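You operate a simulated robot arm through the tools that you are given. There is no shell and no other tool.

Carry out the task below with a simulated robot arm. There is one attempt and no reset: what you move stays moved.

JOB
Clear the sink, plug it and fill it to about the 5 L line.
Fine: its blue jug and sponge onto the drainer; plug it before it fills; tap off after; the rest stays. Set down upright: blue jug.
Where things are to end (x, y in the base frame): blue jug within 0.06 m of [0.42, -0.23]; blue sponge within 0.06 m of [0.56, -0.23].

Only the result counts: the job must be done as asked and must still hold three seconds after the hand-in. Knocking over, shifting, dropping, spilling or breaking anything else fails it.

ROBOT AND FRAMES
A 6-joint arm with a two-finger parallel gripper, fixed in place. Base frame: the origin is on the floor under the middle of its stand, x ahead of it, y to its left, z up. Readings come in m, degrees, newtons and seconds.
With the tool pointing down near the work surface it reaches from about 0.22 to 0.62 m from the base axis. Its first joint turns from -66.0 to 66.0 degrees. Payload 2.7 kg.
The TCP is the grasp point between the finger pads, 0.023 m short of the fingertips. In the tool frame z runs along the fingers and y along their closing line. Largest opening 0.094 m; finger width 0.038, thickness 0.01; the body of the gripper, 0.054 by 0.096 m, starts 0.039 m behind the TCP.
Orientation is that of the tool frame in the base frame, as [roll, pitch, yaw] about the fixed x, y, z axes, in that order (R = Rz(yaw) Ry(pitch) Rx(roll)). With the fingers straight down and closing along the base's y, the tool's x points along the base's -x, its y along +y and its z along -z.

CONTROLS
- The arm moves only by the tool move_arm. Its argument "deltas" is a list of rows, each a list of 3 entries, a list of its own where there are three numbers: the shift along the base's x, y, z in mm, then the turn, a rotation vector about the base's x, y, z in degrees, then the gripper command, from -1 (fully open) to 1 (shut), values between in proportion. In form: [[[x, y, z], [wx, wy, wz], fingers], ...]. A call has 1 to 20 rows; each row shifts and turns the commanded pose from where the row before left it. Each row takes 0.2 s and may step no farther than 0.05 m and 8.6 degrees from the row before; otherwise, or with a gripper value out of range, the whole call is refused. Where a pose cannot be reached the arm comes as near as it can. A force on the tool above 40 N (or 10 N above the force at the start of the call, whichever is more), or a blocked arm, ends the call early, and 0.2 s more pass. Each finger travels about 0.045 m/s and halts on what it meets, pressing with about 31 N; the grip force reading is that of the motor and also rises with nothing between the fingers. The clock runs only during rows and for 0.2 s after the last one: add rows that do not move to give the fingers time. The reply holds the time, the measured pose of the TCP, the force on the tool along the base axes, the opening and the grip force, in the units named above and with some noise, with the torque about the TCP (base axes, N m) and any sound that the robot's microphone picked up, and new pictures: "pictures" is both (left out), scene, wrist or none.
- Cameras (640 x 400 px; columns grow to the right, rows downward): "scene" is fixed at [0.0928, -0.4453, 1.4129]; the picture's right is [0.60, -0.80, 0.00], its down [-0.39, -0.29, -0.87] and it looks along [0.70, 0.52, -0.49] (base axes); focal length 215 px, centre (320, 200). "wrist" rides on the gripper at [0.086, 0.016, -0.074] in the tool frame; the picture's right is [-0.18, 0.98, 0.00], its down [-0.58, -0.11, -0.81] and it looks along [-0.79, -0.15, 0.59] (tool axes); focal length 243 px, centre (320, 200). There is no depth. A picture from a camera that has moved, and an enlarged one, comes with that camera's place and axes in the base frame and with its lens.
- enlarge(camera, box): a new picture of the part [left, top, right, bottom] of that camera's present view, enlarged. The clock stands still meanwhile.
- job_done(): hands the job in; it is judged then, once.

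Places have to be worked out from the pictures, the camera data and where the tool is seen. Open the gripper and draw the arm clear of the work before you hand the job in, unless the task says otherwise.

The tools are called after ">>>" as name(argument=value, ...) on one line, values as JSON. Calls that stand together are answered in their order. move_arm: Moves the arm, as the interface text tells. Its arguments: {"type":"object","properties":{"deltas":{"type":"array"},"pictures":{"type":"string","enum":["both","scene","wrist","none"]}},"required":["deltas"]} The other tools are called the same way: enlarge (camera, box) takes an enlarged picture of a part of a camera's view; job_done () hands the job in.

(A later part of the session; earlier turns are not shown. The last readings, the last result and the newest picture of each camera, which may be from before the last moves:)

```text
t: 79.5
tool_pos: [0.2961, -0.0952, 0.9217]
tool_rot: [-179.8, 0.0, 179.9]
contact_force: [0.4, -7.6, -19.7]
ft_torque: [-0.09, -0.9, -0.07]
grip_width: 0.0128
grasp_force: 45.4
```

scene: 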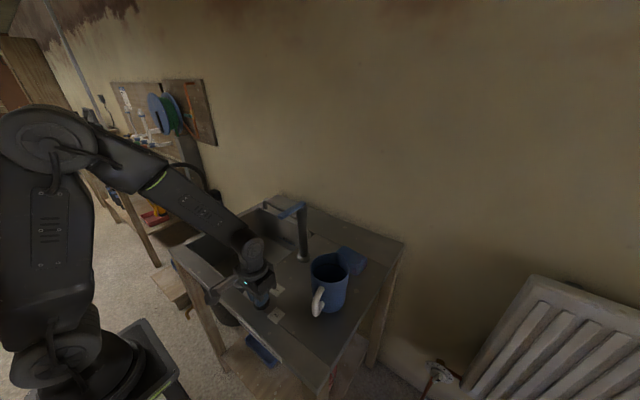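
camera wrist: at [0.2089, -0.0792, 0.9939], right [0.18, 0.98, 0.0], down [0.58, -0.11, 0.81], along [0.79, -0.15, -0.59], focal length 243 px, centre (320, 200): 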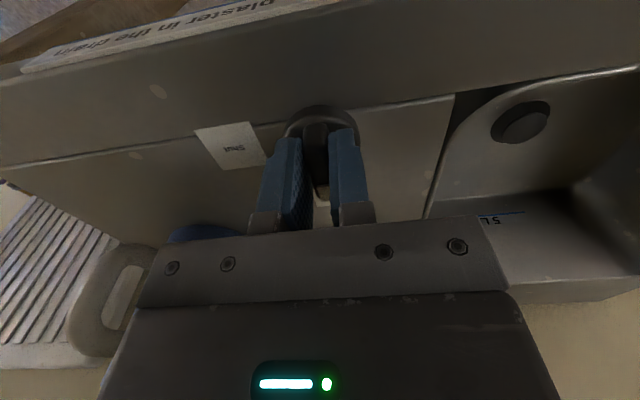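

Forces are small enough; I ease z back by half a millimetre and begin turning the knob clockwise (toward Shut) in small steps.

>>> move_arm(deltas=[[[0, 0, -0.5], [0, 0, 0], 1], [[0, 0, 0], [0, 0, -4], 1], [[0, 0, 0], [0, 0, -4], 1], [[0, 0, 0], [0, 0, -4], 1], [[0, 0, 0], [0, 0, 0], 1]], pictures="wrist")

```text
t: 80.8
tool_pos: [0.2958, -0.0935, 0.9203]
tool_rot: [180.0, -0.1, 167.9]
contact_force: [-7.7, -5.0, 3.6]
ft_torque: [0.11, 0.56, -0.05]
grip_width: 0.0129
grasp_force: 45.4
camera wrist: at [0.2144, -0.0604, 0.994], right [0.39, 0.92, 0.0], down [0.55, -0.23, 0.81], along [0.74, -0.31, -0.59], focal length 243 px, centre (320, 200)
```

wrist: 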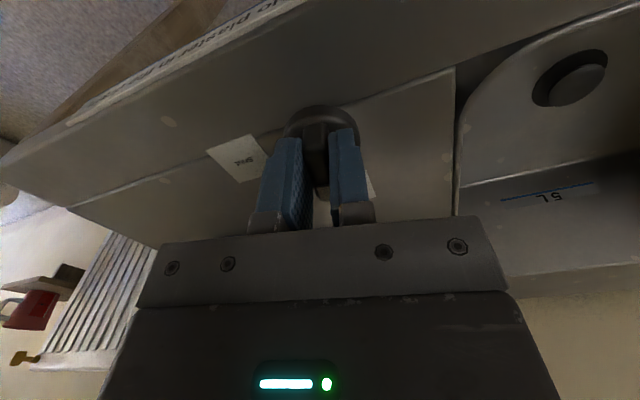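

The knob turns easily with the tool. I continue another 36°.

>>> move_arm(deltas=[[[0, 0, 0], [0, 0, -6], 1], [[0, 0, 0], [0, 0, -6], 1], [[0, 0, 0], [0, 0, -6], 1], [[0, 0, 0], [0, 0, -6], 1], [[0, 0, 0], [0, 0, -6], 1], [[0, 0, 0], [0, 0, -6], 1], [[0, 0, 0], [0, 0, 0], 1]], pictures="wrist")

```text
t: 82.5
tool_pos: [0.297, -0.0929, 0.9214]
tool_rot: [179.8, 0.1, 131.9]
contact_force: [-0.5, 9.4, 0.3]
ft_torque: [-0.45, -0.23, 0.04]
grip_width: 0.0129
grasp_force: 45.0
stopped in row 7: the force on the tool passed its limit at 41 N (the readings are from after the stop); the commanded pose is now the measured one
camera wrist: at [0.2508, -0.0169, 0.9937], right [0.85, 0.52, 0.0], down [0.3, -0.51, 0.81], along [0.42, -0.69, -0.59], focal length 243 px, centre (320, 200)
```

wrist: 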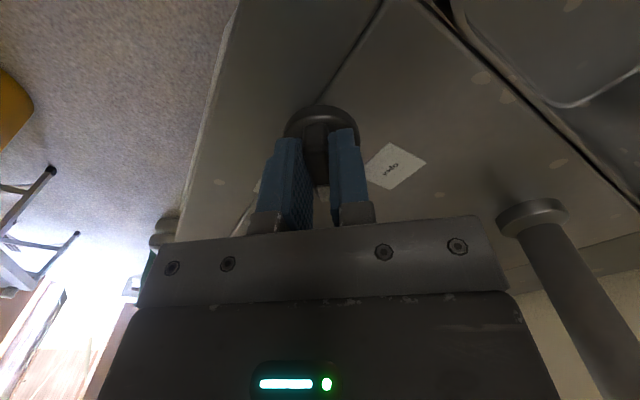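

At −48° with a transient side load; the commanded pose was reset to measured, forces are low again. I continue in smaller steps.

>>> move_arm(deltas=[[[0, 0, 0], [0, 0, -4], 1], [[0, 0, 0], [0, 0, -4], 1], [[0, 0, 0], [0, 0, -4], 1], [[0, 0, 0], [0, 0, -4], 1], [[0, 0, 0], [0, 0, -4], 1], [[0, 0, 0], [0, 0, 0], 1]], pictures="none")

```text
t: 84.1
tool_pos: [0.2984, -0.0918, 0.92]
tool_rot: [179.7, 0.2, 111.8]
contact_force: [0.8, 8.8, 1.7]
ft_torque: [-0.79, 0.16, -0.05]
grip_width: 0.013
grasp_force: 45.5
stopped in row 6: the force on the tool passed its limit at 40 N (the readings are from after the stop); the commanded pose is now the measured one
```

>>> move_arm(deltas=[[[0, 0.6, 0], [0, 0, -4], 1], [[0, 0.3, 0], [0, 0, -4], 1], [[0, 0.3, 0], [0, 0, -4], 1], [[0, 0, 0], [0, 0, -4], 1], [[0, 0, 0], [0, 0, 0], 1]], pictures="none")

```text
t: 85.3
tool_pos: [0.299, -0.0911, 0.9201]
tool_rot: [179.6, 0.3, 95.8]
contact_force: [21.2, 6.5, -21.6]
ft_torque: [-1.0, 0.17, 0.1]
grip_width: 0.013
grasp_force: 45.1
```

>>> move_arm(deltas=[[[0.8, 0, -0.4], [0, 0, -3], 1], [[0, 0, 0], [0, 0, -3], 1], [[0, 0, 0], [0, 0, 0], 1]])

>>> enlarge(camera="scene", box=[220, 220, 310, 330])

```text
t: 86.1
tool_pos: [0.2994, -0.0893, 0.9221]
tool_rot: [179.7, 0.2, 89.7]
contact_force: [7.2, -8.7, 11.8]
ft_torque: [0.14, 0.48, 0.17]
grip_width: 0.013
grasp_force: 45.3
camera wrist: at [0.3159, -0.0041, 0.9935], right [0.98, -0.19, 0.01], down [-0.12, -0.58, 0.81], along [-0.15, -0.79, -0.59], focal length 243 px, centre (320, 200)
```

scene: 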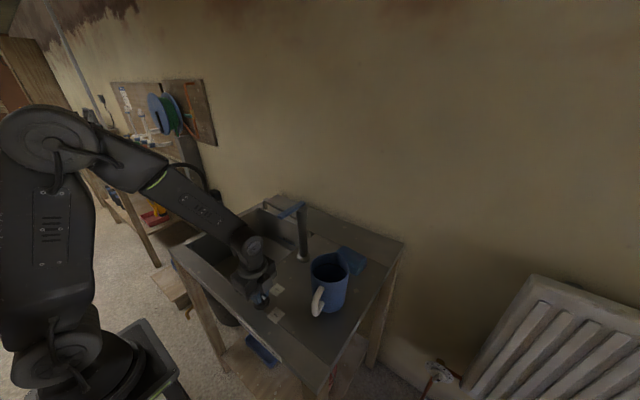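
wrist: 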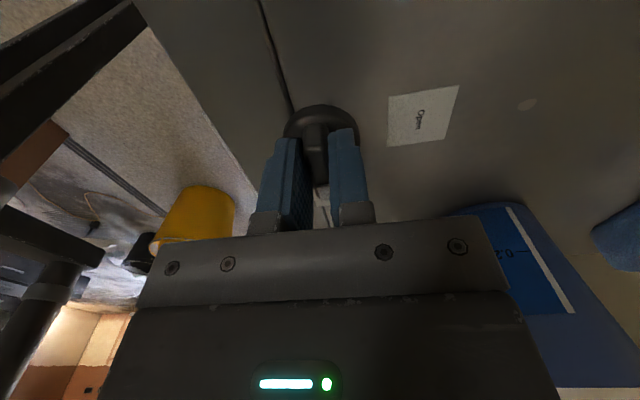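

```text
3.64 times, centred on (265, 275) of scene
camera zoom: at [0.0929, -0.4455, 1.4128], right [0.6, -0.8, 0.0], down [-0.39, -0.29, -0.87], along [0.7, 0.52, -0.49], focal length 781 px, centre (520, -73)
```

zoom: 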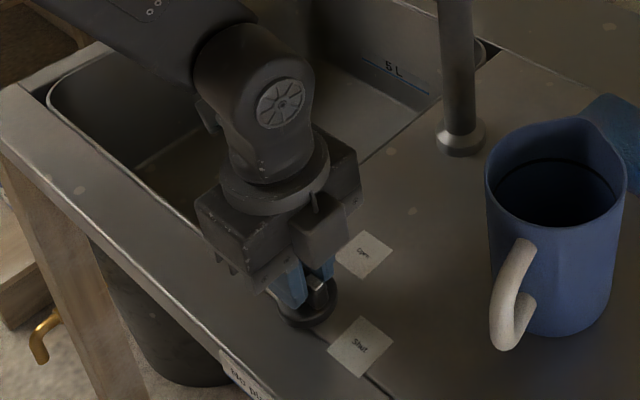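

The pointer now faces "Shut". I open the fingers and rise to inspect the knob and plug.

>>> move_arm(deltas=[[[0, 0, 0], [0, 0, 0], 0.5], [[0, 0, 0], [0, 0, 0], 0], [[0, 0, 0], [0, 0, 0], 0], [[0, 0, 15], [0, 0, 0], 0], [[0, 0, 25], [0, 0, 0], 0], [[0, 0, 30], [0, 0, 0], 0], [[0, 0, 30], [0, 0, 0], 0], [[0, 0, 30], [0, 0, 0], 0], [[0, 0, 0], [0, 0, 0], 0]])

>>> enlarge(camera="scene", box=[220, 240, 310, 330])

>>> enlarge(camera="wrist", box=[240, 0, 400, 100])

```text
t: 88.1
tool_pos: [0.2989, -0.09, 1.0524]
tool_rot: [179.7, 0.3, 89.9]
contact_force: [0.2, -0.4, 0.0]
ft_torque: [0.0, -0.04, 0.02]
grip_width: 0.0472
grasp_force: 0.0
camera wrist: at [0.3154, -0.0041, 1.1239], right [0.98, -0.19, 0.01], down [-0.12, -0.58, 0.81], along [-0.15, -0.79, -0.59], focal length 243 px, centre (320, 200)
```

scene: 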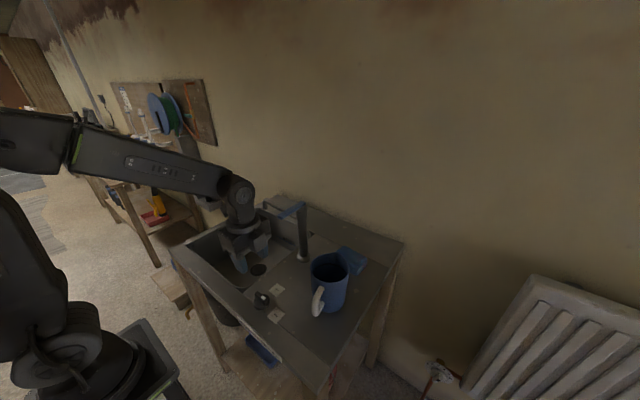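
wrist: 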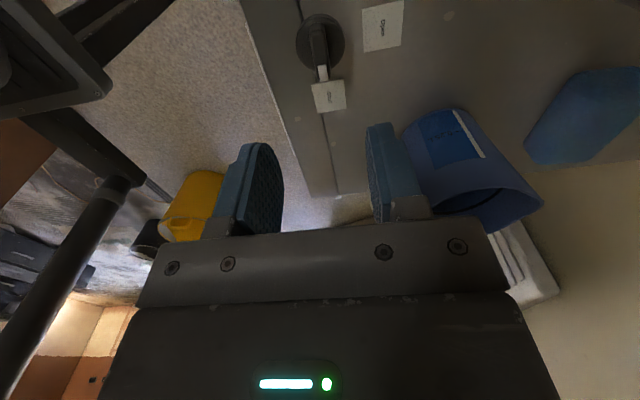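

```text
4.44 times, centred on (265, 285) of scene
camera zoom: at [0.0928, -0.4453, 1.4129], right [0.6, -0.8, 0.0], down [-0.39, -0.29, -0.87], along [0.7, 0.52, -0.49], focal length 954 px, centre (564, -178)
```

zoom: 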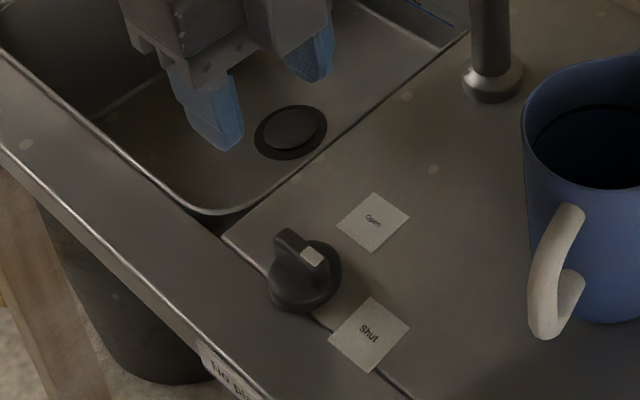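

```text
4.00 times, centred on (320, 50) of wrist
camera zoom: at [0.3154, -0.0041, 1.1239], right [0.98, -0.19, 0.01], down [-0.12, -0.58, 0.81], along [-0.15, -0.79, -0.59], focal length 970 px, centre (320, 800)
```

zoom: 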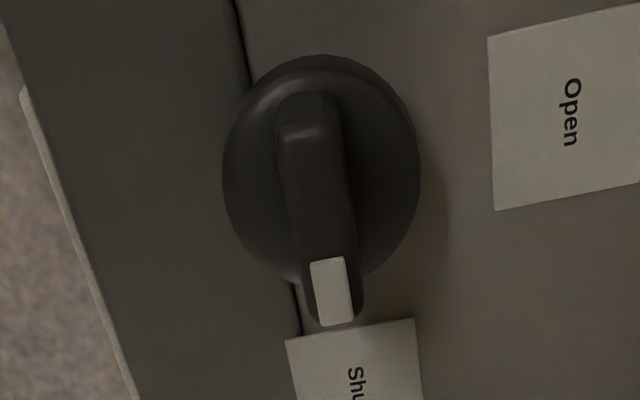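

Knob points to Shut. I check the plug in the drain.

>>> enlarge(camera="scene", box=[240, 250, 290, 285])

```text
11.43 times, centred on (265, 268) of scene
camera zoom: at [0.0928, -0.4453, 1.4129], right [0.6, -0.8, 0.0], down [-0.39, -0.29, -0.87], along [0.7, 0.52, -0.49], focal length 2454 px, centre (949, -571)
```

zoom: 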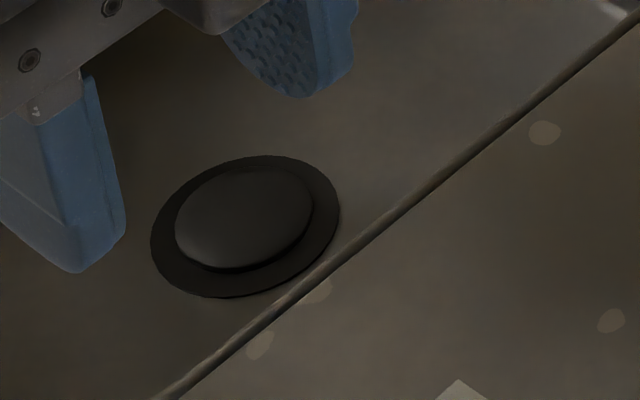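

The plug is now seated in the drain. Next the tap lever: I rise and turn back so the camera looks forward at the lever from above.

>>> move_arm(deltas=[[[0, 0, 30], [0, 0, 0], 0], [[-3, 0, 30], [0, 0, 8], 0], [[-3, 0, 30], [0, 0, 8], 0], [[-3, 0, 30], [0, 0, 8], 0], [[-3, 0, 30], [0, 0, 8], 0], [[-3, 0, 30], [0, 0, 8], 0], [[-3, 0, 20], [0, 0, 8], 0], [[-3, 5, 20], [0, 0, 8], 0], [[-3, 5, 0], [0, 0, 8], 0], [[-3, 5, 0], [0, 0, 8], 0], [[-3, 0, 0], [0, 0, 8], 0], [[0, 0, 0], [0, 0, 8], 0], [[0, 0, 0], [0, 0, 2.2], 0], [[0, 0, 0], [0, 0, 0], 0]])

>>> enlarge(camera="wrist", box=[240, 40, 400, 140])

```text
t: 91.1
tool_pos: [0.269, -0.0756, 1.2721]
tool_rot: [179.7, 0.2, -179.8]
contact_force: [0.7, 0.5, -0.1]
ft_torque: [0.0, 0.01, -0.01]
grip_width: 0.047
grasp_force: 0.0
camera wrist: at [0.1827, -0.0601, 1.3428], right [0.18, 0.98, 0.01], down [0.58, -0.11, 0.81], along [0.79, -0.14, -0.59], focal length 243 px, centre (320, 200)
```

scene: 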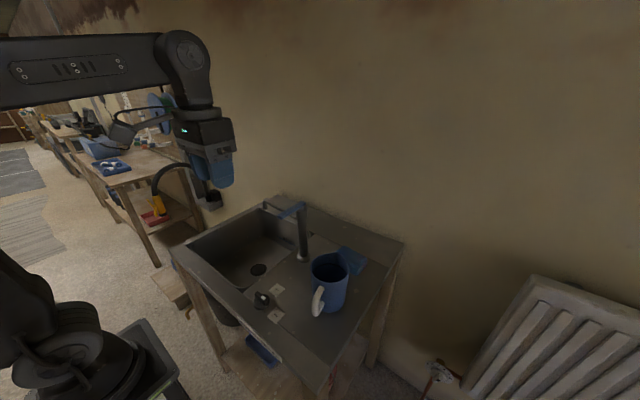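
wrist: 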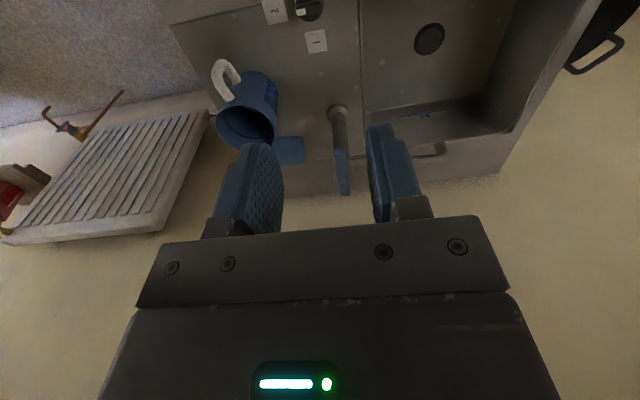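

```text
4.00 times, centred on (320, 90) of wrist
camera zoom: at [0.1827, -0.0601, 1.3428], right [0.18, 0.98, 0.01], down [0.58, -0.11, 0.81], along [0.79, -0.14, -0.59], focal length 970 px, centre (320, 640)
```

zoom: 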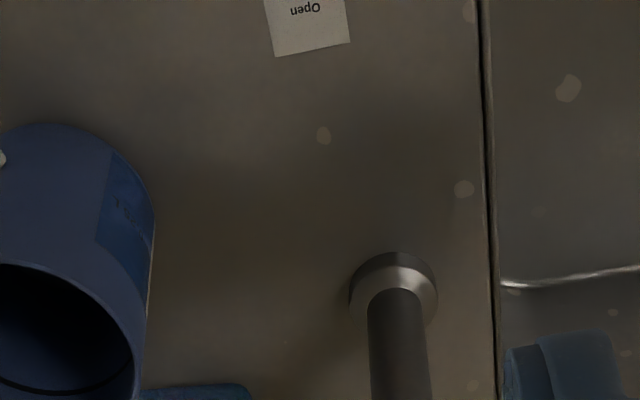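

I zoom on the lever itself in both views.

>>> enlarge(camera="wrist", box=[290, 90, 400, 210])

>>> enlarge(camera="scene", box=[255, 190, 325, 240])

```text
3.33 times, centred on (345, 150) of wrist
camera zoom: at [0.1827, -0.0601, 1.3428], right [0.18, 0.98, 0.01], down [0.58, -0.11, 0.81], along [0.79, -0.14, -0.59], focal length 809 px, centre (237, 367)
```

zoom: 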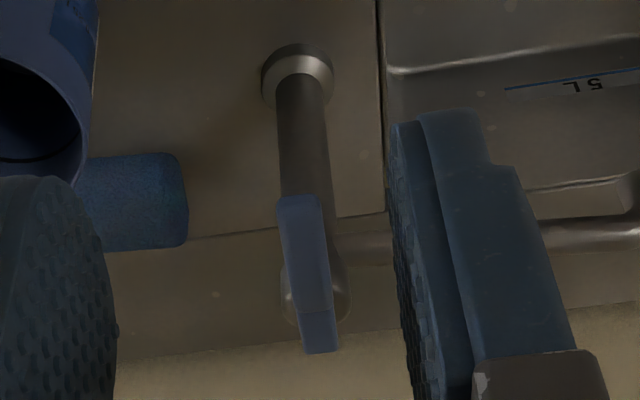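

```text
8.00 times, centred on (290, 215) of scene
camera zoom: at [0.0928, -0.4453, 1.4129], right [0.6, -0.8, 0.0], down [-0.39, -0.29, -0.87], along [0.7, 0.52, -0.49], focal length 1718 px, centre (560, 80)
```

zoom: 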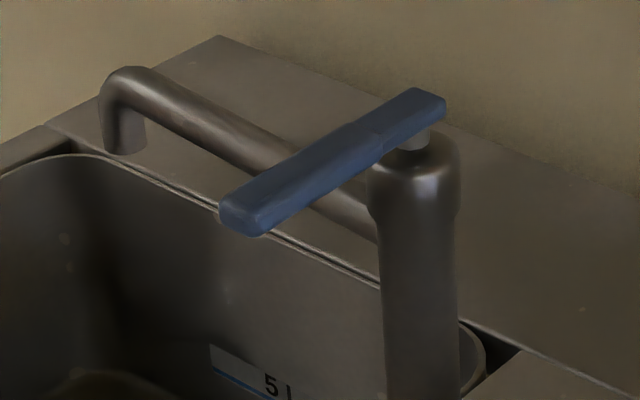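

The lever spans x≈0.413–0.51 at y≈−0.076, z≈1.083–1.097, 18 mm wide, on a stub over the column. I move to straddle its outer end loosely so I can test which way it moves.

>>> move_arm(deltas=[[[20, 0, -10], [0, 0, 0], 0.2], [[25, 0, -15], [0, 0, 0], 0.2], [[25, 0, -15], [0, 0, 0], 0.2], [[25, 0, -15], [0, 0, 0], 0.2], [[25, 0, -15], [0, 0, 0], 0.2], [[25, 0, -15], [0, 0, 0], 0.2], [[16, 0, -15], [0, 0, 0], 0.2], [[0, 0, 0], [0, 0, 0], 0.2]])

```text
t: 92.9
tool_pos: [0.4315, -0.0782, 1.17]
tool_rot: [179.7, 0.1, -179.9]
contact_force: [-0.8, -0.6, 0.8]
ft_torque: [0.03, 0.03, -0.04]
grip_width: 0.038
grasp_force: 0.1
camera wrist: at [0.3437, -0.063, 1.2424], right [0.18, 0.98, 0.01], down [0.58, -0.11, 0.81], along [0.79, -0.14, -0.59], focal length 243 px, centre (320, 200)
```

scene: 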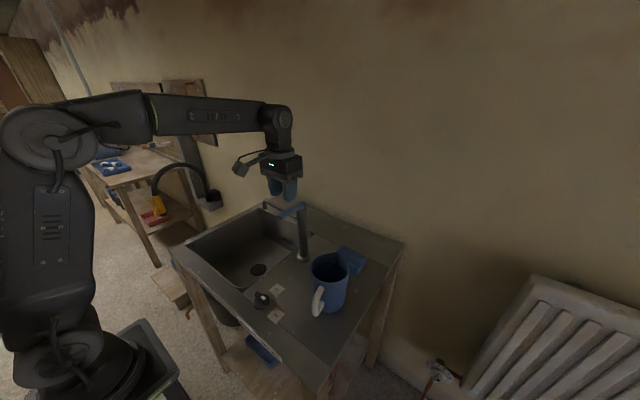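
wrist: 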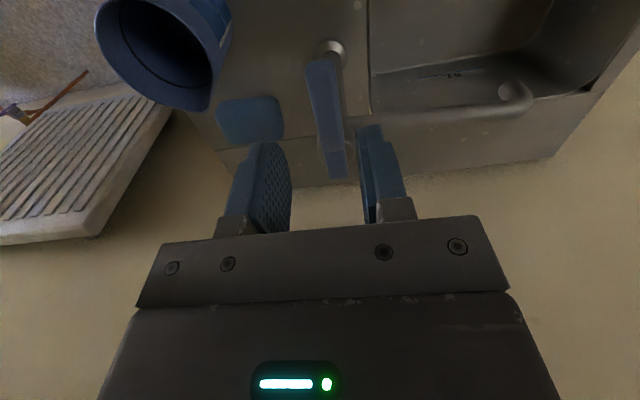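

The lever is about 4 mm to the left of the finger centre; I correct and lower to straddle it.

>>> move_arm(deltas=[[[0, 4, -10], [0, 0, 0], 0.2], [[0, 0, -20], [0, 0, 0], 0.2], [[0, 0, -20], [0, 0, 0], 0.2], [[0, 0, -15], [0, 0, 0], 0.2], [[0, 0, -10], [0, 0, 0], 0.2], [[0, 0, 0], [0, 0, 0], 0.2]])

>>> enlarge(camera="scene", box=[240, 150, 340, 250])

```text
t: 94.3
tool_pos: [0.4299, -0.0734, 1.0953]
tool_rot: [179.7, 0.3, -179.9]
contact_force: [0.1, -0.2, -0.4]
ft_torque: [0.0, -0.01, -0.03]
grip_width: 0.0376
grasp_force: 0.1
camera wrist: at [0.3435, -0.0582, 1.1679], right [0.18, 0.98, 0.01], down [0.58, -0.11, 0.81], along [0.79, -0.14, -0.59], focal length 243 px, centre (320, 200)
```

scene: 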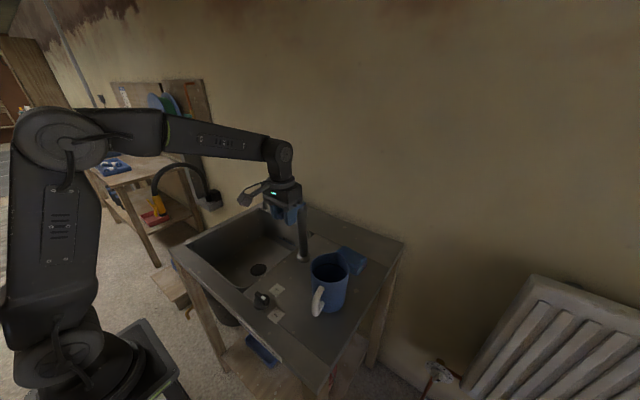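
wrist: 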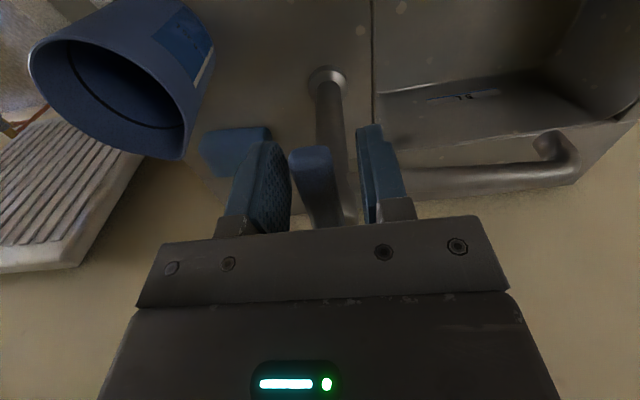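

```text
4.00 times, centred on (290, 200) of scene
camera zoom: at [0.0928, -0.4453, 1.4129], right [0.6, -0.8, 0.0], down [-0.39, -0.29, -0.87], along [0.7, 0.52, -0.49], focal length 859 px, centre (440, 200)
```

zoom: 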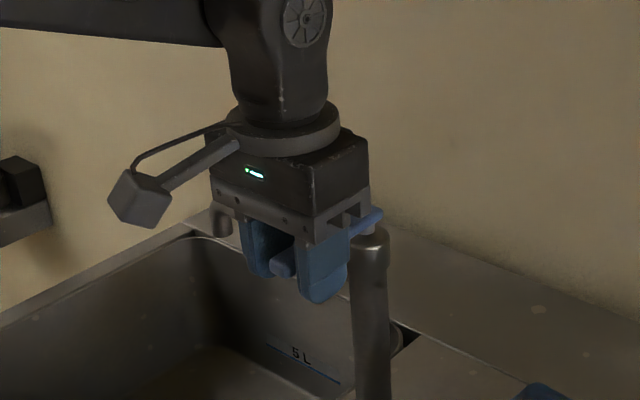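

The lever end sits between the pads. I test by pushing gently sideways toward −y.

>>> move_arm(deltas=[[[0, -5, 0], [0, 0, 0], 0.2], [[0, -5, 0], [0, 0, 0], 0.2], [[0, -2, 0], [0, 0, 0], 0.2], [[0, -2, 0], [0, 0, 0], 0.2], [[0, -1, 0], [0, 0, 0], 0.2], [[0, 0, 0], [0, 0, 0], 0.2]], pictures="wrist")

```text
t: 95.7
tool_pos: [0.4287, -0.0874, 1.0948]
tool_rot: [179.7, 0.1, -179.8]
contact_force: [1.0, 2.4, -1.2]
ft_torque: [-0.03, 0.0, 0.05]
grip_width: 0.0386
grasp_force: 0.9
camera wrist: at [0.3431, -0.0717, 1.1677], right [0.18, 0.98, 0.01], down [0.58, -0.11, 0.81], along [0.79, -0.14, -0.59], focal length 243 px, centre (320, 200)
```

wrist: 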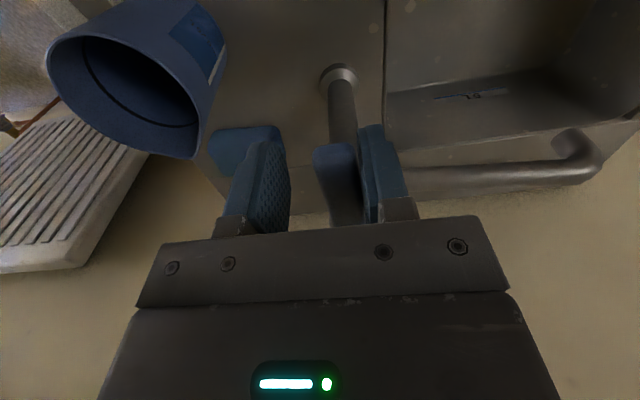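

Contact is just made (2.4 N). I push a few mm further to see if it swings.

>>> move_arm(deltas=[[[0, -2, 0], [0, 0, 0], 0.2], [[0, -2, 0], [0, 0, 0], 0.2], [[0, -2, 0], [0, 0, 0], 0.2], [[0, 0, 0], [0, 0, 0], 0.2]], pictures="wrist")

```text
t: 96.7
tool_pos: [0.4308, -0.0927, 1.0962]
tool_rot: [179.7, 0.2, -179.9]
contact_force: [-0.4, 1.6, -0.4]
ft_torque: [0.04, -0.02, 0.05]
grip_width: 0.0382
grasp_force: 0.6
camera wrist: at [0.3437, -0.0769, 1.1685], right [0.18, 0.98, 0.01], down [0.58, -0.11, 0.81], along [0.79, -0.14, -0.59], focal length 243 px, centre (320, 200)
```

wrist: 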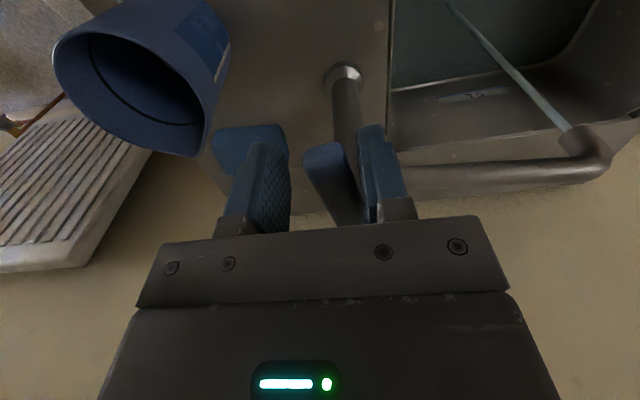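

The lever swings and water is flowing from the spout — turning toward −y opens it. I look at the level in the sink before letting more time pass.

>>> enlarge(camera="scene", box=[190, 190, 310, 300])

>>> enlarge(camera="wrist", box=[380, 0, 640, 180])

```text
3.64 times, centred on (250, 245) of scene
camera zoom: at [0.0928, -0.4453, 1.4129], right [0.6, -0.8, 0.0], down [-0.39, -0.29, -0.87], along [0.7, 0.52, -0.49], focal length 781 px, centre (574, 36)
```

zoom: 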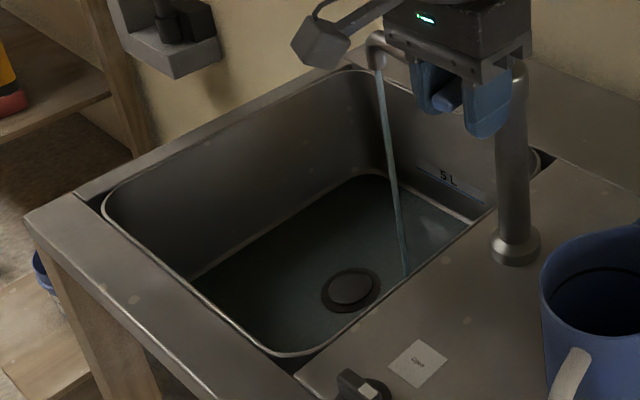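

```text
2.22 times, centred on (510, 90) of wrist
camera zoom: at [0.3437, -0.0769, 1.1685], right [0.18, 0.98, 0.01], down [0.58, -0.11, 0.81], along [0.79, -0.14, -0.59], focal length 539 px, centre (-102, 444)
```

zoom: 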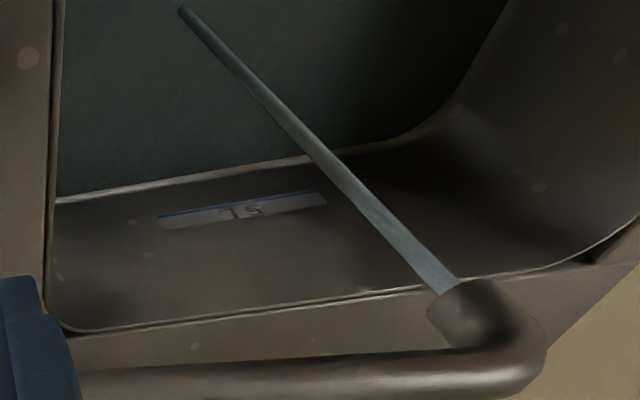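

Water covers the floor thinly; the 5 L mark is the blue line about 4.5 cm above the floor. I hold the lever here for about a second and re-check the level to gauge flow.

>>> move_arm(deltas=[[[0, 0, 0], [0, 0, 0], 0.2], [[0, 0, 0], [0, 0, 0], 0.2], [[0, 0, 0], [0, 0, 0], 0.2], [[0, 0, 0], [0, 0, 0], 0.2]], pictures="none")

>>> enlarge(camera="scene", box=[250, 200, 310, 260])

>>> enlarge(camera="wrist", box=[380, 40, 540, 140])

```text
t: 97.7
tool_pos: [0.4307, -0.0907, 1.0967]
tool_rot: [179.7, 0.2, -179.9]
contact_force: [-0.2, -0.3, -0.1]
ft_torque: [-0.02, 0.04, 0.01]
grip_width: 0.0377
grasp_force: 0.1
```

```text
6.67 times, centred on (280, 230) of scene
camera zoom: at [0.0928, -0.4453, 1.4129], right [0.6, -0.8, 0.0], down [-0.39, -0.29, -0.87], along [0.7, 0.52, -0.49], focal length 1431 px, centre (587, 0)
```

zoom: 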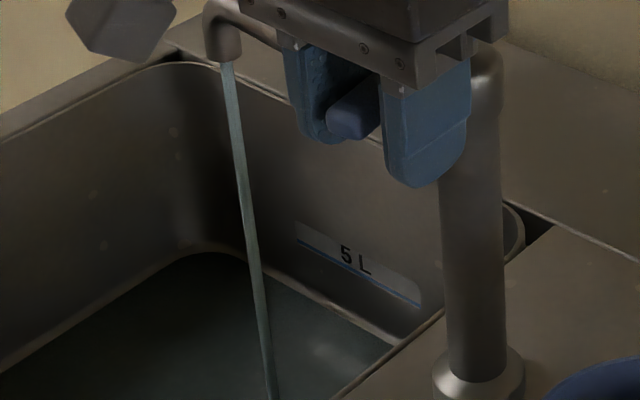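

```text
4.00 times, centred on (460, 90) of wrist
camera zoom: at [0.3436, -0.0767, 1.1684], right [0.18, 0.98, 0.01], down [0.58, -0.11, 0.81], along [0.79, -0.14, -0.59], focal length 970 px, centre (-240, 640)
```

zoom: 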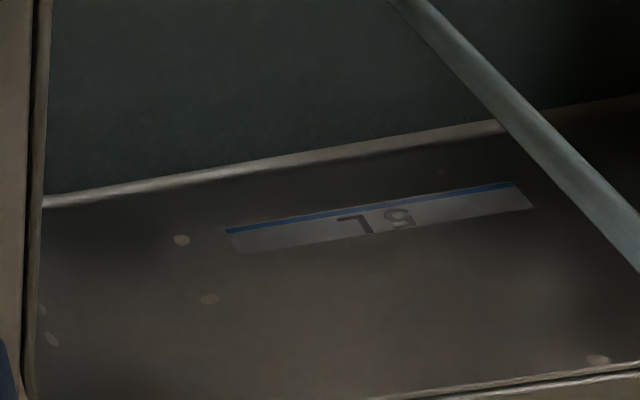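

The lever stays open on its own. I wait another 2 s to measure the rise.

>>> move_arm(deltas=[[[0, 0, 0], [0, 0, 0], 0.2], [[0, 0, 0], [0, 0, 0], 0.2], [[0, 0, 0], [0, 0, 0], 0.2], [[0, 0, 0], [0, 0, 0], 0.2], [[0, 0, 0], [0, 0, 0], 0.2], [[0, 0, 0], [0, 0, 0], 0.2], [[0, 0, 0], [0, 0, 0], 0.2], [[0, 0, 0], [0, 0, 0], 0.2], [[0, 0, 0], [0, 0, 0], 0.2]], pictures="none")

>>> enlarge(camera="scene", box=[250, 200, 310, 260])

>>> enlarge(camera="wrist", box=[380, 40, 540, 140])

```text
t: 99.7
tool_pos: [0.4303, -0.0909, 1.0953]
tool_rot: [179.7, 0.2, -179.9]
contact_force: [0.0, 0.0, -0.4]
ft_torque: [-0.05, 0.0, 0.01]
grip_width: 0.0375
grasp_force: 0.0
```

```text
6.67 times, centred on (280, 230) of scene
camera zoom: at [0.0928, -0.4453, 1.4129], right [0.6, -0.8, 0.0], down [-0.39, -0.29, -0.87], along [0.7, 0.52, -0.49], focal length 1431 px, centre (587, 0)
```

zoom: 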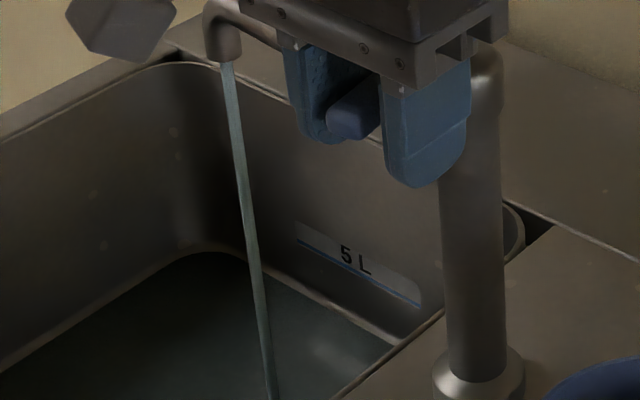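

```text
4.00 times, centred on (460, 90) of wrist
camera zoom: at [0.3436, -0.0767, 1.1684], right [0.18, 0.98, 0.01], down [0.58, -0.11, 0.81], along [0.79, -0.14, -0.59], focal length 970 px, centre (-240, 640)
```

zoom: 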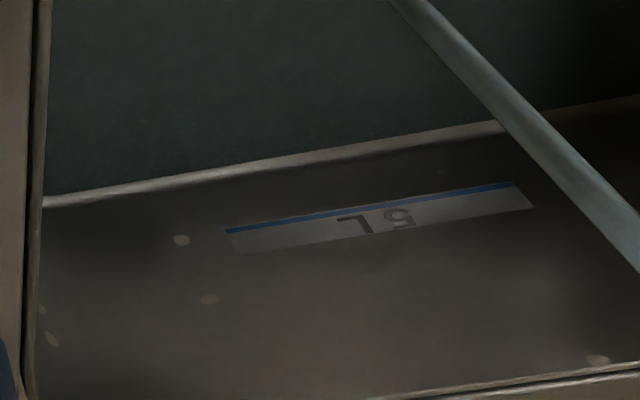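

Barely any change in 2 s; the flow is small. I wait 4 s more and compare.

>>> move_arm(deltas=[[[0, 0, 0], [0, 0, 0], 0.2], [[0, 0, 0], [0, 0, 0], 0.2], [[0, 0, 0], [0, 0, 0], 0.2], [[0, 0, 0], [0, 0, 0], 0.2], [[0, 0, 0], [0, 0, 0], 0.2], [[0, 0, 0], [0, 0, 0], 0.2], [[0, 0, 0], [0, 0, 0], 0.2], [[0, 0, 0], [0, 0, 0], 0.2], [[0, 0, 0], [0, 0, 0], 0.2], [[0, 0, 0], [0, 0, 0], 0.2], [[0, 0, 0], [0, 0, 0], 0.2], [[0, 0, 0], [0, 0, 0], 0.2], [[0, 0, 0], [0, 0, 0], 0.2], [[0, 0, 0], [0, 0, 0], 0.2], [[0, 0, 0], [0, 0, 0], 0.2], [[0, 0, 0], [0, 0, 0], 0.2], [[0, 0, 0], [0, 0, 0], 0.2], [[0, 0, 0], [0, 0, 0], 0.2], [[0, 0, 0], [0, 0, 0], 0.2], [[0, 0, 0], [0, 0, 0], 0.2]], pictures="none")

>>> enlarge(camera="scene", box=[250, 200, 310, 260])

>>> enlarge(camera="wrist", box=[380, 40, 540, 140])

>>> enlarge(camera="scene", box=[190, 190, 310, 300])

```text
t: 103.9
tool_pos: [0.4302, -0.0926, 1.0952]
tool_rot: [179.7, 0.2, -179.8]
contact_force: [0.1, 1.0, 0.2]
ft_torque: [-0.02, 0.01, 0.0]
grip_width: 0.0377
grasp_force: 0.2
```

```text
6.67 times, centred on (280, 230) of scene
camera zoom: at [0.0928, -0.4453, 1.4129], right [0.6, -0.8, 0.0], down [-0.39, -0.29, -0.87], along [0.7, 0.52, -0.49], focal length 1431 px, centre (587, 0)
```

zoom: 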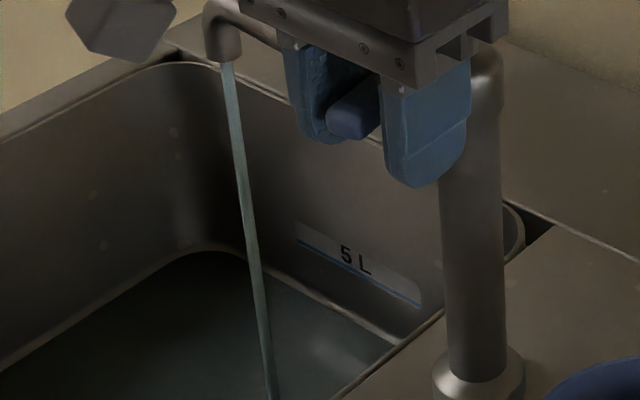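

```text
4.00 times, centred on (460, 90) of wrist
camera zoom: at [0.3436, -0.0767, 1.1684], right [0.18, 0.98, 0.01], down [0.58, -0.11, 0.81], along [0.79, -0.14, -0.59], focal length 970 px, centre (-240, 640)
```

zoom: 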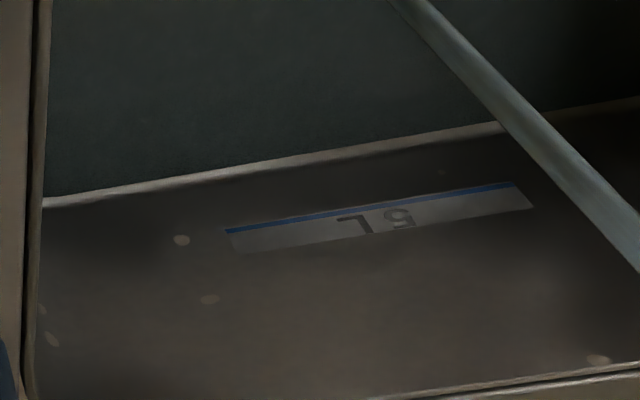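

```text
3.64 times, centred on (250, 245) of scene
camera zoom: at [0.0928, -0.4453, 1.4129], right [0.6, -0.8, 0.0], down [-0.39, -0.29, -0.87], along [0.7, 0.52, -0.49], focal length 781 px, centre (574, 36)
```

zoom: 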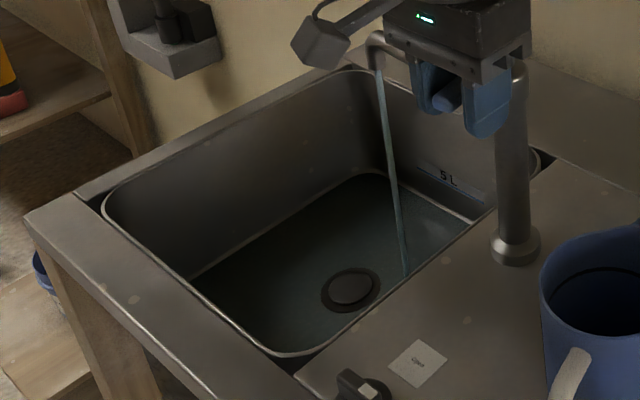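

The level creeps up (about 0.05 L/s). I open the lever further, to about 25°, for a faster but still controllable flow.

>>> move_arm(deltas=[[[0, -4, 0], [0, 0, 0], 0.2], [[0, -4, 0], [0, 0, 0], 0.2], [[0, -4, 0], [0, 0, 0], 0.2], [[0, -3, 0], [0, 0, 0], 0.2], [[0, 0, 0], [0, 0, 0], 0.2]], pictures="both")

>>> enlarge(camera="scene", box=[250, 200, 310, 260])

>>> enlarge(camera="wrist", box=[380, 40, 540, 140])

```text
t: 105.1
tool_pos: [0.4303, -0.1078, 1.0964]
tool_rot: [179.7, 0.2, -179.8]
contact_force: [0.2, 0.9, -0.1]
ft_torque: [0.02, -0.01, 0.02]
grip_width: 0.0379
grasp_force: 0.4
camera wrist: at [0.3432, -0.0926, 1.1681], right [0.18, 0.98, 0.01], down [0.58, -0.11, 0.81], along [0.79, -0.14, -0.59], focal length 243 px, centre (320, 200)
```

scene: 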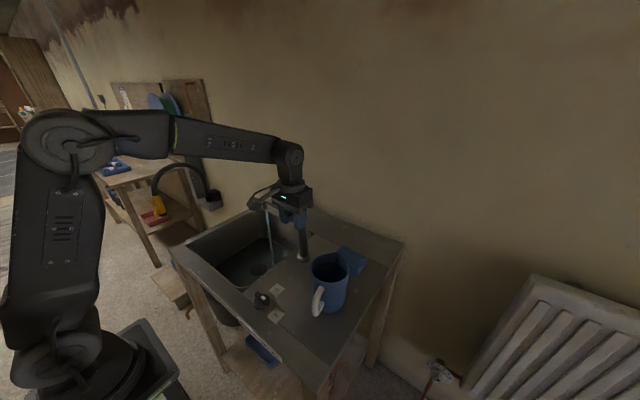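
wrist: 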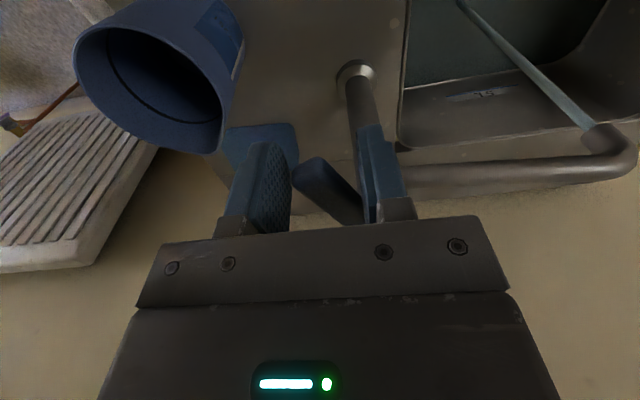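

```text
6.67 times, centred on (280, 230) of scene
camera zoom: at [0.0928, -0.4453, 1.4129], right [0.6, -0.8, 0.0], down [-0.39, -0.29, -0.87], along [0.7, 0.52, -0.49], focal length 1431 px, centre (587, 0)
```

zoom: 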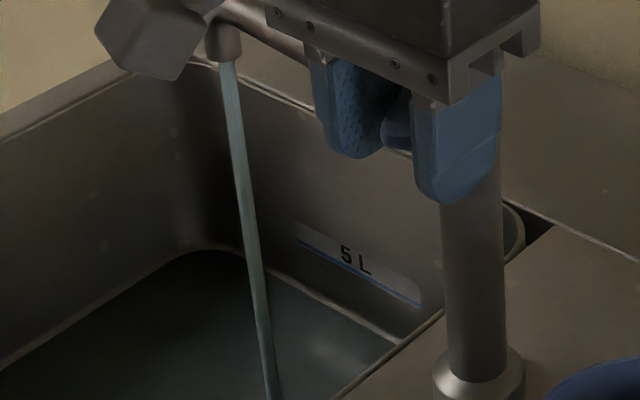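

```text
4.00 times, centred on (460, 90) of wrist
camera zoom: at [0.3432, -0.0926, 1.1681], right [0.18, 0.98, 0.01], down [0.58, -0.11, 0.81], along [0.79, -0.14, -0.59], focal length 970 px, centre (-240, 640)
```

zoom: 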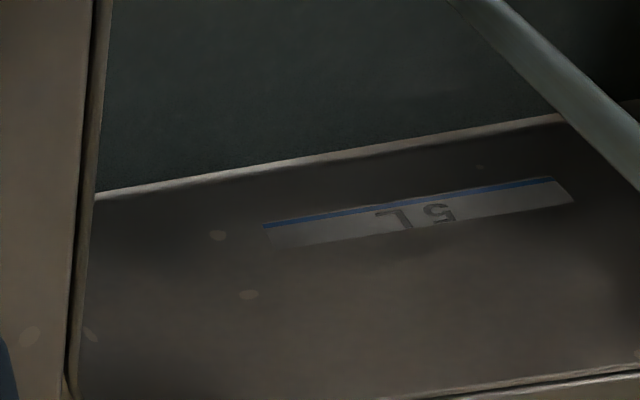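

The stream is thicker now. I hold and check after 2 s.

>>> move_arm(deltas=[[[0, 0, 0], [0, 0, 0], 0.2], [[0, 0, 0], [0, 0, 0], 0.2], [[0, 0, 0], [0, 0, 0], 0.2], [[0, 0, 0], [0, 0, 0], 0.2], [[0, 0, 0], [0, 0, 0], 0.2], [[0, 0, 0], [0, 0, 0], 0.2], [[0, 0, 0], [0, 0, 0], 0.2], [[0, 0, 0], [0, 0, 0], 0.2], [[0, 0, 0], [0, 0, 0], 0.2]], pictures="none")

>>> enlarge(camera="scene", box=[250, 200, 310, 260])

>>> enlarge(camera="wrist", box=[380, 40, 540, 140])

```text
t: 107.1
tool_pos: [0.4308, -0.1079, 1.0959]
tool_rot: [179.7, 0.2, -179.9]
contact_force: [0.3, 0.2, -0.8]
ft_torque: [0.0, -0.04, 0.04]
grip_width: 0.0378
grasp_force: 0.1
```

```text
6.67 times, centred on (280, 230) of scene
camera zoom: at [0.0928, -0.4453, 1.4129], right [0.6, -0.8, 0.0], down [-0.39, -0.29, -0.87], along [0.7, 0.52, -0.49], focal length 1431 px, centre (587, 0)
```

zoom: 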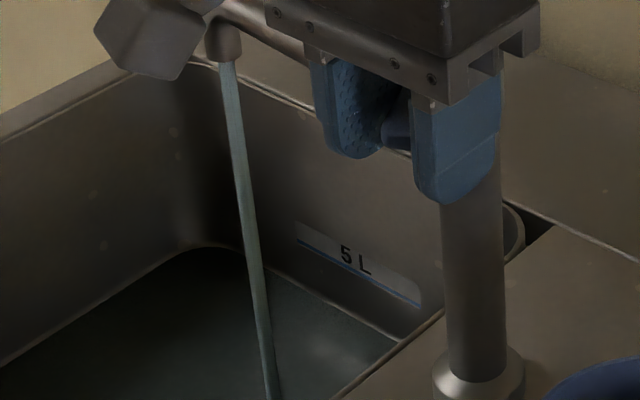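

```text
4.00 times, centred on (460, 90) of wrist
camera zoom: at [0.3432, -0.0924, 1.168], right [0.18, 0.98, 0.01], down [0.58, -0.11, 0.81], along [0.79, -0.14, -0.59], focal length 970 px, centre (-240, 640)
```

zoom: 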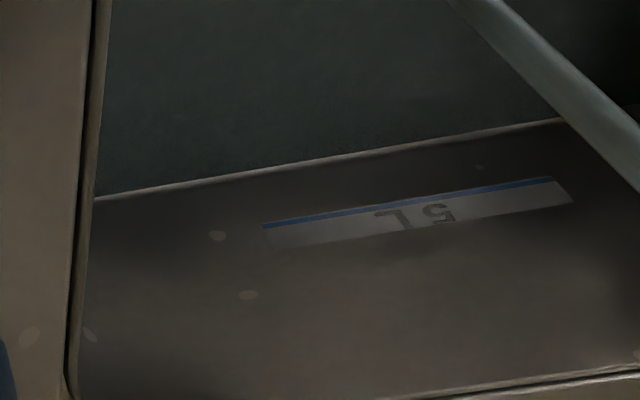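

Good rate: roughly 25 s more to reach the line. I wait 4 s and re-check.

>>> move_arm(deltas=[[[0, 0, 0], [0, 0, 0], 0.2], [[0, 0, 0], [0, 0, 0], 0.2], [[0, 0, 0], [0, 0, 0], 0.2], [[0, 0, 0], [0, 0, 0], 0.2], [[0, 0, 0], [0, 0, 0], 0.2], [[0, 0, 0], [0, 0, 0], 0.2], [[0, 0, 0], [0, 0, 0], 0.2], [[0, 0, 0], [0, 0, 0], 0.2], [[0, 0, 0], [0, 0, 0], 0.2], [[0, 0, 0], [0, 0, 0], 0.2], [[0, 0, 0], [0, 0, 0], 0.2], [[0, 0, 0], [0, 0, 0], 0.2], [[0, 0, 0], [0, 0, 0], 0.2], [[0, 0, 0], [0, 0, 0], 0.2], [[0, 0, 0], [0, 0, 0], 0.2], [[0, 0, 0], [0, 0, 0], 0.2], [[0, 0, 0], [0, 0, 0], 0.2], [[0, 0, 0], [0, 0, 0], 0.2], [[0, 0, 0], [0, 0, 0], 0.2]], pictures="none")

>>> enlarge(camera="scene", box=[250, 200, 310, 260])

>>> enlarge(camera="wrist", box=[380, 40, 540, 140])

```text
t: 111.1
tool_pos: [0.4297, -0.1075, 1.0959]
tool_rot: [179.7, 0.2, -179.8]
contact_force: [1.0, -0.3, -0.4]
ft_torque: [0.0, -0.01, -0.01]
grip_width: 0.0377
grasp_force: 0.0
```

```text
6.67 times, centred on (280, 230) of scene
camera zoom: at [0.0928, -0.4453, 1.4129], right [0.6, -0.8, 0.0], down [-0.39, -0.29, -0.87], along [0.7, 0.52, -0.49], focal length 1431 px, centre (587, 0)
```

zoom: 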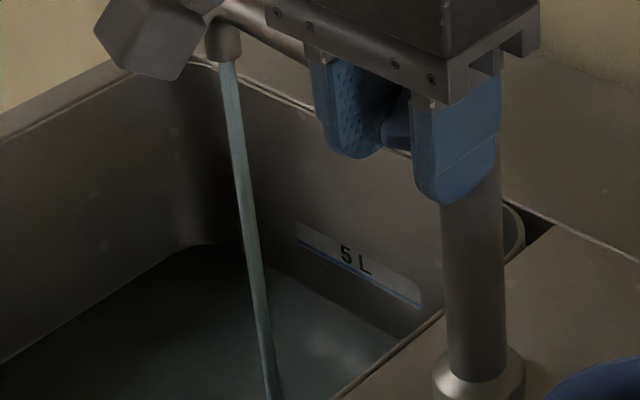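

```text
4.00 times, centred on (460, 90) of wrist
camera zoom: at [0.3432, -0.0924, 1.168], right [0.18, 0.98, 0.01], down [0.58, -0.11, 0.81], along [0.79, -0.14, -0.59], focal length 970 px, centre (-240, 640)
```

zoom: 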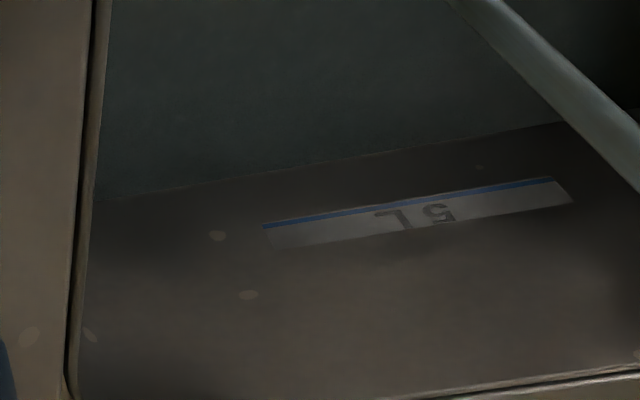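

The fillet is now covered; the gap to the blue line is still about 55 px in this view. I wait another 8 s.

>>> move_arm(deltas=[[[0, 0, 0], [0, 0, 0], 0.2], [[0, 0, 0], [0, 0, 0], 0.2], [[0, 0, 0], [0, 0, 0], 0.2], [[0, 0, 0], [0, 0, 0], 0.2], [[0, 0, 0], [0, 0, 0], 0.2], [[0, 0, 0], [0, 0, 0], 0.2], [[0, 0, 0], [0, 0, 0], 0.2], [[0, 0, 0], [0, 0, 0], 0.2], [[0, 0, 0], [0, 0, 0], 0.2], [[0, 0, 0], [0, 0, 0], 0.2], [[0, 0, 0], [0, 0, 0], 0.2], [[0, 0, 0], [0, 0, 0], 0.2], [[0, 0, 0], [0, 0, 0], 0.2], [[0, 0, 0], [0, 0, 0], 0.2], [[0, 0, 0], [0, 0, 0], 0.2], [[0, 0, 0], [0, 0, 0], 0.2], [[0, 0, 0], [0, 0, 0], 0.2], [[0, 0, 0], [0, 0, 0], 0.2], [[0, 0, 0], [0, 0, 0], 0.2]], pictures="none")

>>> move_arm(deltas=[[[0, 0, 0], [0, 0, 0], 0.2], [[0, 0, 0], [0, 0, 0], 0.2], [[0, 0, 0], [0, 0, 0], 0.2], [[0, 0, 0], [0, 0, 0], 0.2], [[0, 0, 0], [0, 0, 0], 0.2], [[0, 0, 0], [0, 0, 0], 0.2], [[0, 0, 0], [0, 0, 0], 0.2], [[0, 0, 0], [0, 0, 0], 0.2], [[0, 0, 0], [0, 0, 0], 0.2], [[0, 0, 0], [0, 0, 0], 0.2], [[0, 0, 0], [0, 0, 0], 0.2], [[0, 0, 0], [0, 0, 0], 0.2], [[0, 0, 0], [0, 0, 0], 0.2], [[0, 0, 0], [0, 0, 0], 0.2], [[0, 0, 0], [0, 0, 0], 0.2], [[0, 0, 0], [0, 0, 0], 0.2], [[0, 0, 0], [0, 0, 0], 0.2], [[0, 0, 0], [0, 0, 0], 0.2], [[0, 0, 0], [0, 0, 0], 0.2]], pictures="none")

>>> enlarge(camera="scene", box=[250, 200, 310, 260])

>>> enlarge(camera="wrist", box=[380, 40, 540, 140])

```text
t: 115.1
tool_pos: [0.4296, -0.1074, 1.0952]
tool_rot: [179.7, 0.1, -179.9]
contact_force: [0.0, 0.1, 0.0]
ft_torque: [0.02, -0.02, 0.02]
grip_width: 0.0376
grasp_force: 0.1
```

```text
t: 119.1
tool_pos: [0.429, -0.1078, 1.0951]
tool_rot: [179.7, 0.1, -180.0]
contact_force: [-0.3, -0.1, 0.0]
ft_torque: [0.0, 0.0, -0.02]
grip_width: 0.0376
grasp_force: 0.1
```

```text
6.67 times, centred on (280, 230) of scene
camera zoom: at [0.0928, -0.4453, 1.4129], right [0.6, -0.8, 0.0], down [-0.39, -0.29, -0.87], along [0.7, 0.52, -0.49], focal length 1431 px, centre (587, 0)
```

zoom: 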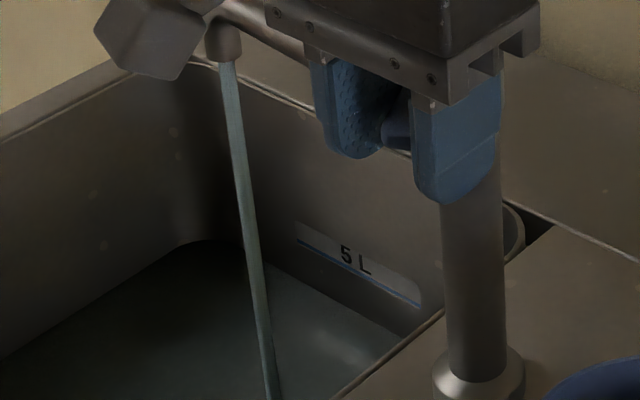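

```text
4.00 times, centred on (460, 90) of wrist
camera zoom: at [0.3432, -0.0924, 1.168], right [0.18, 0.98, 0.01], down [0.58, -0.11, 0.81], along [0.79, -0.14, -0.59], focal length 970 px, centre (-240, 640)
```

zoom: 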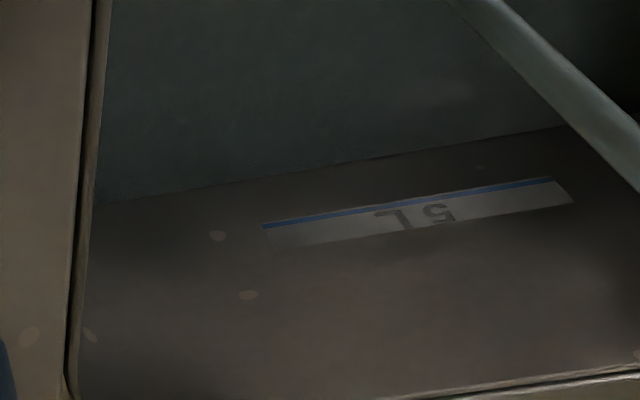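

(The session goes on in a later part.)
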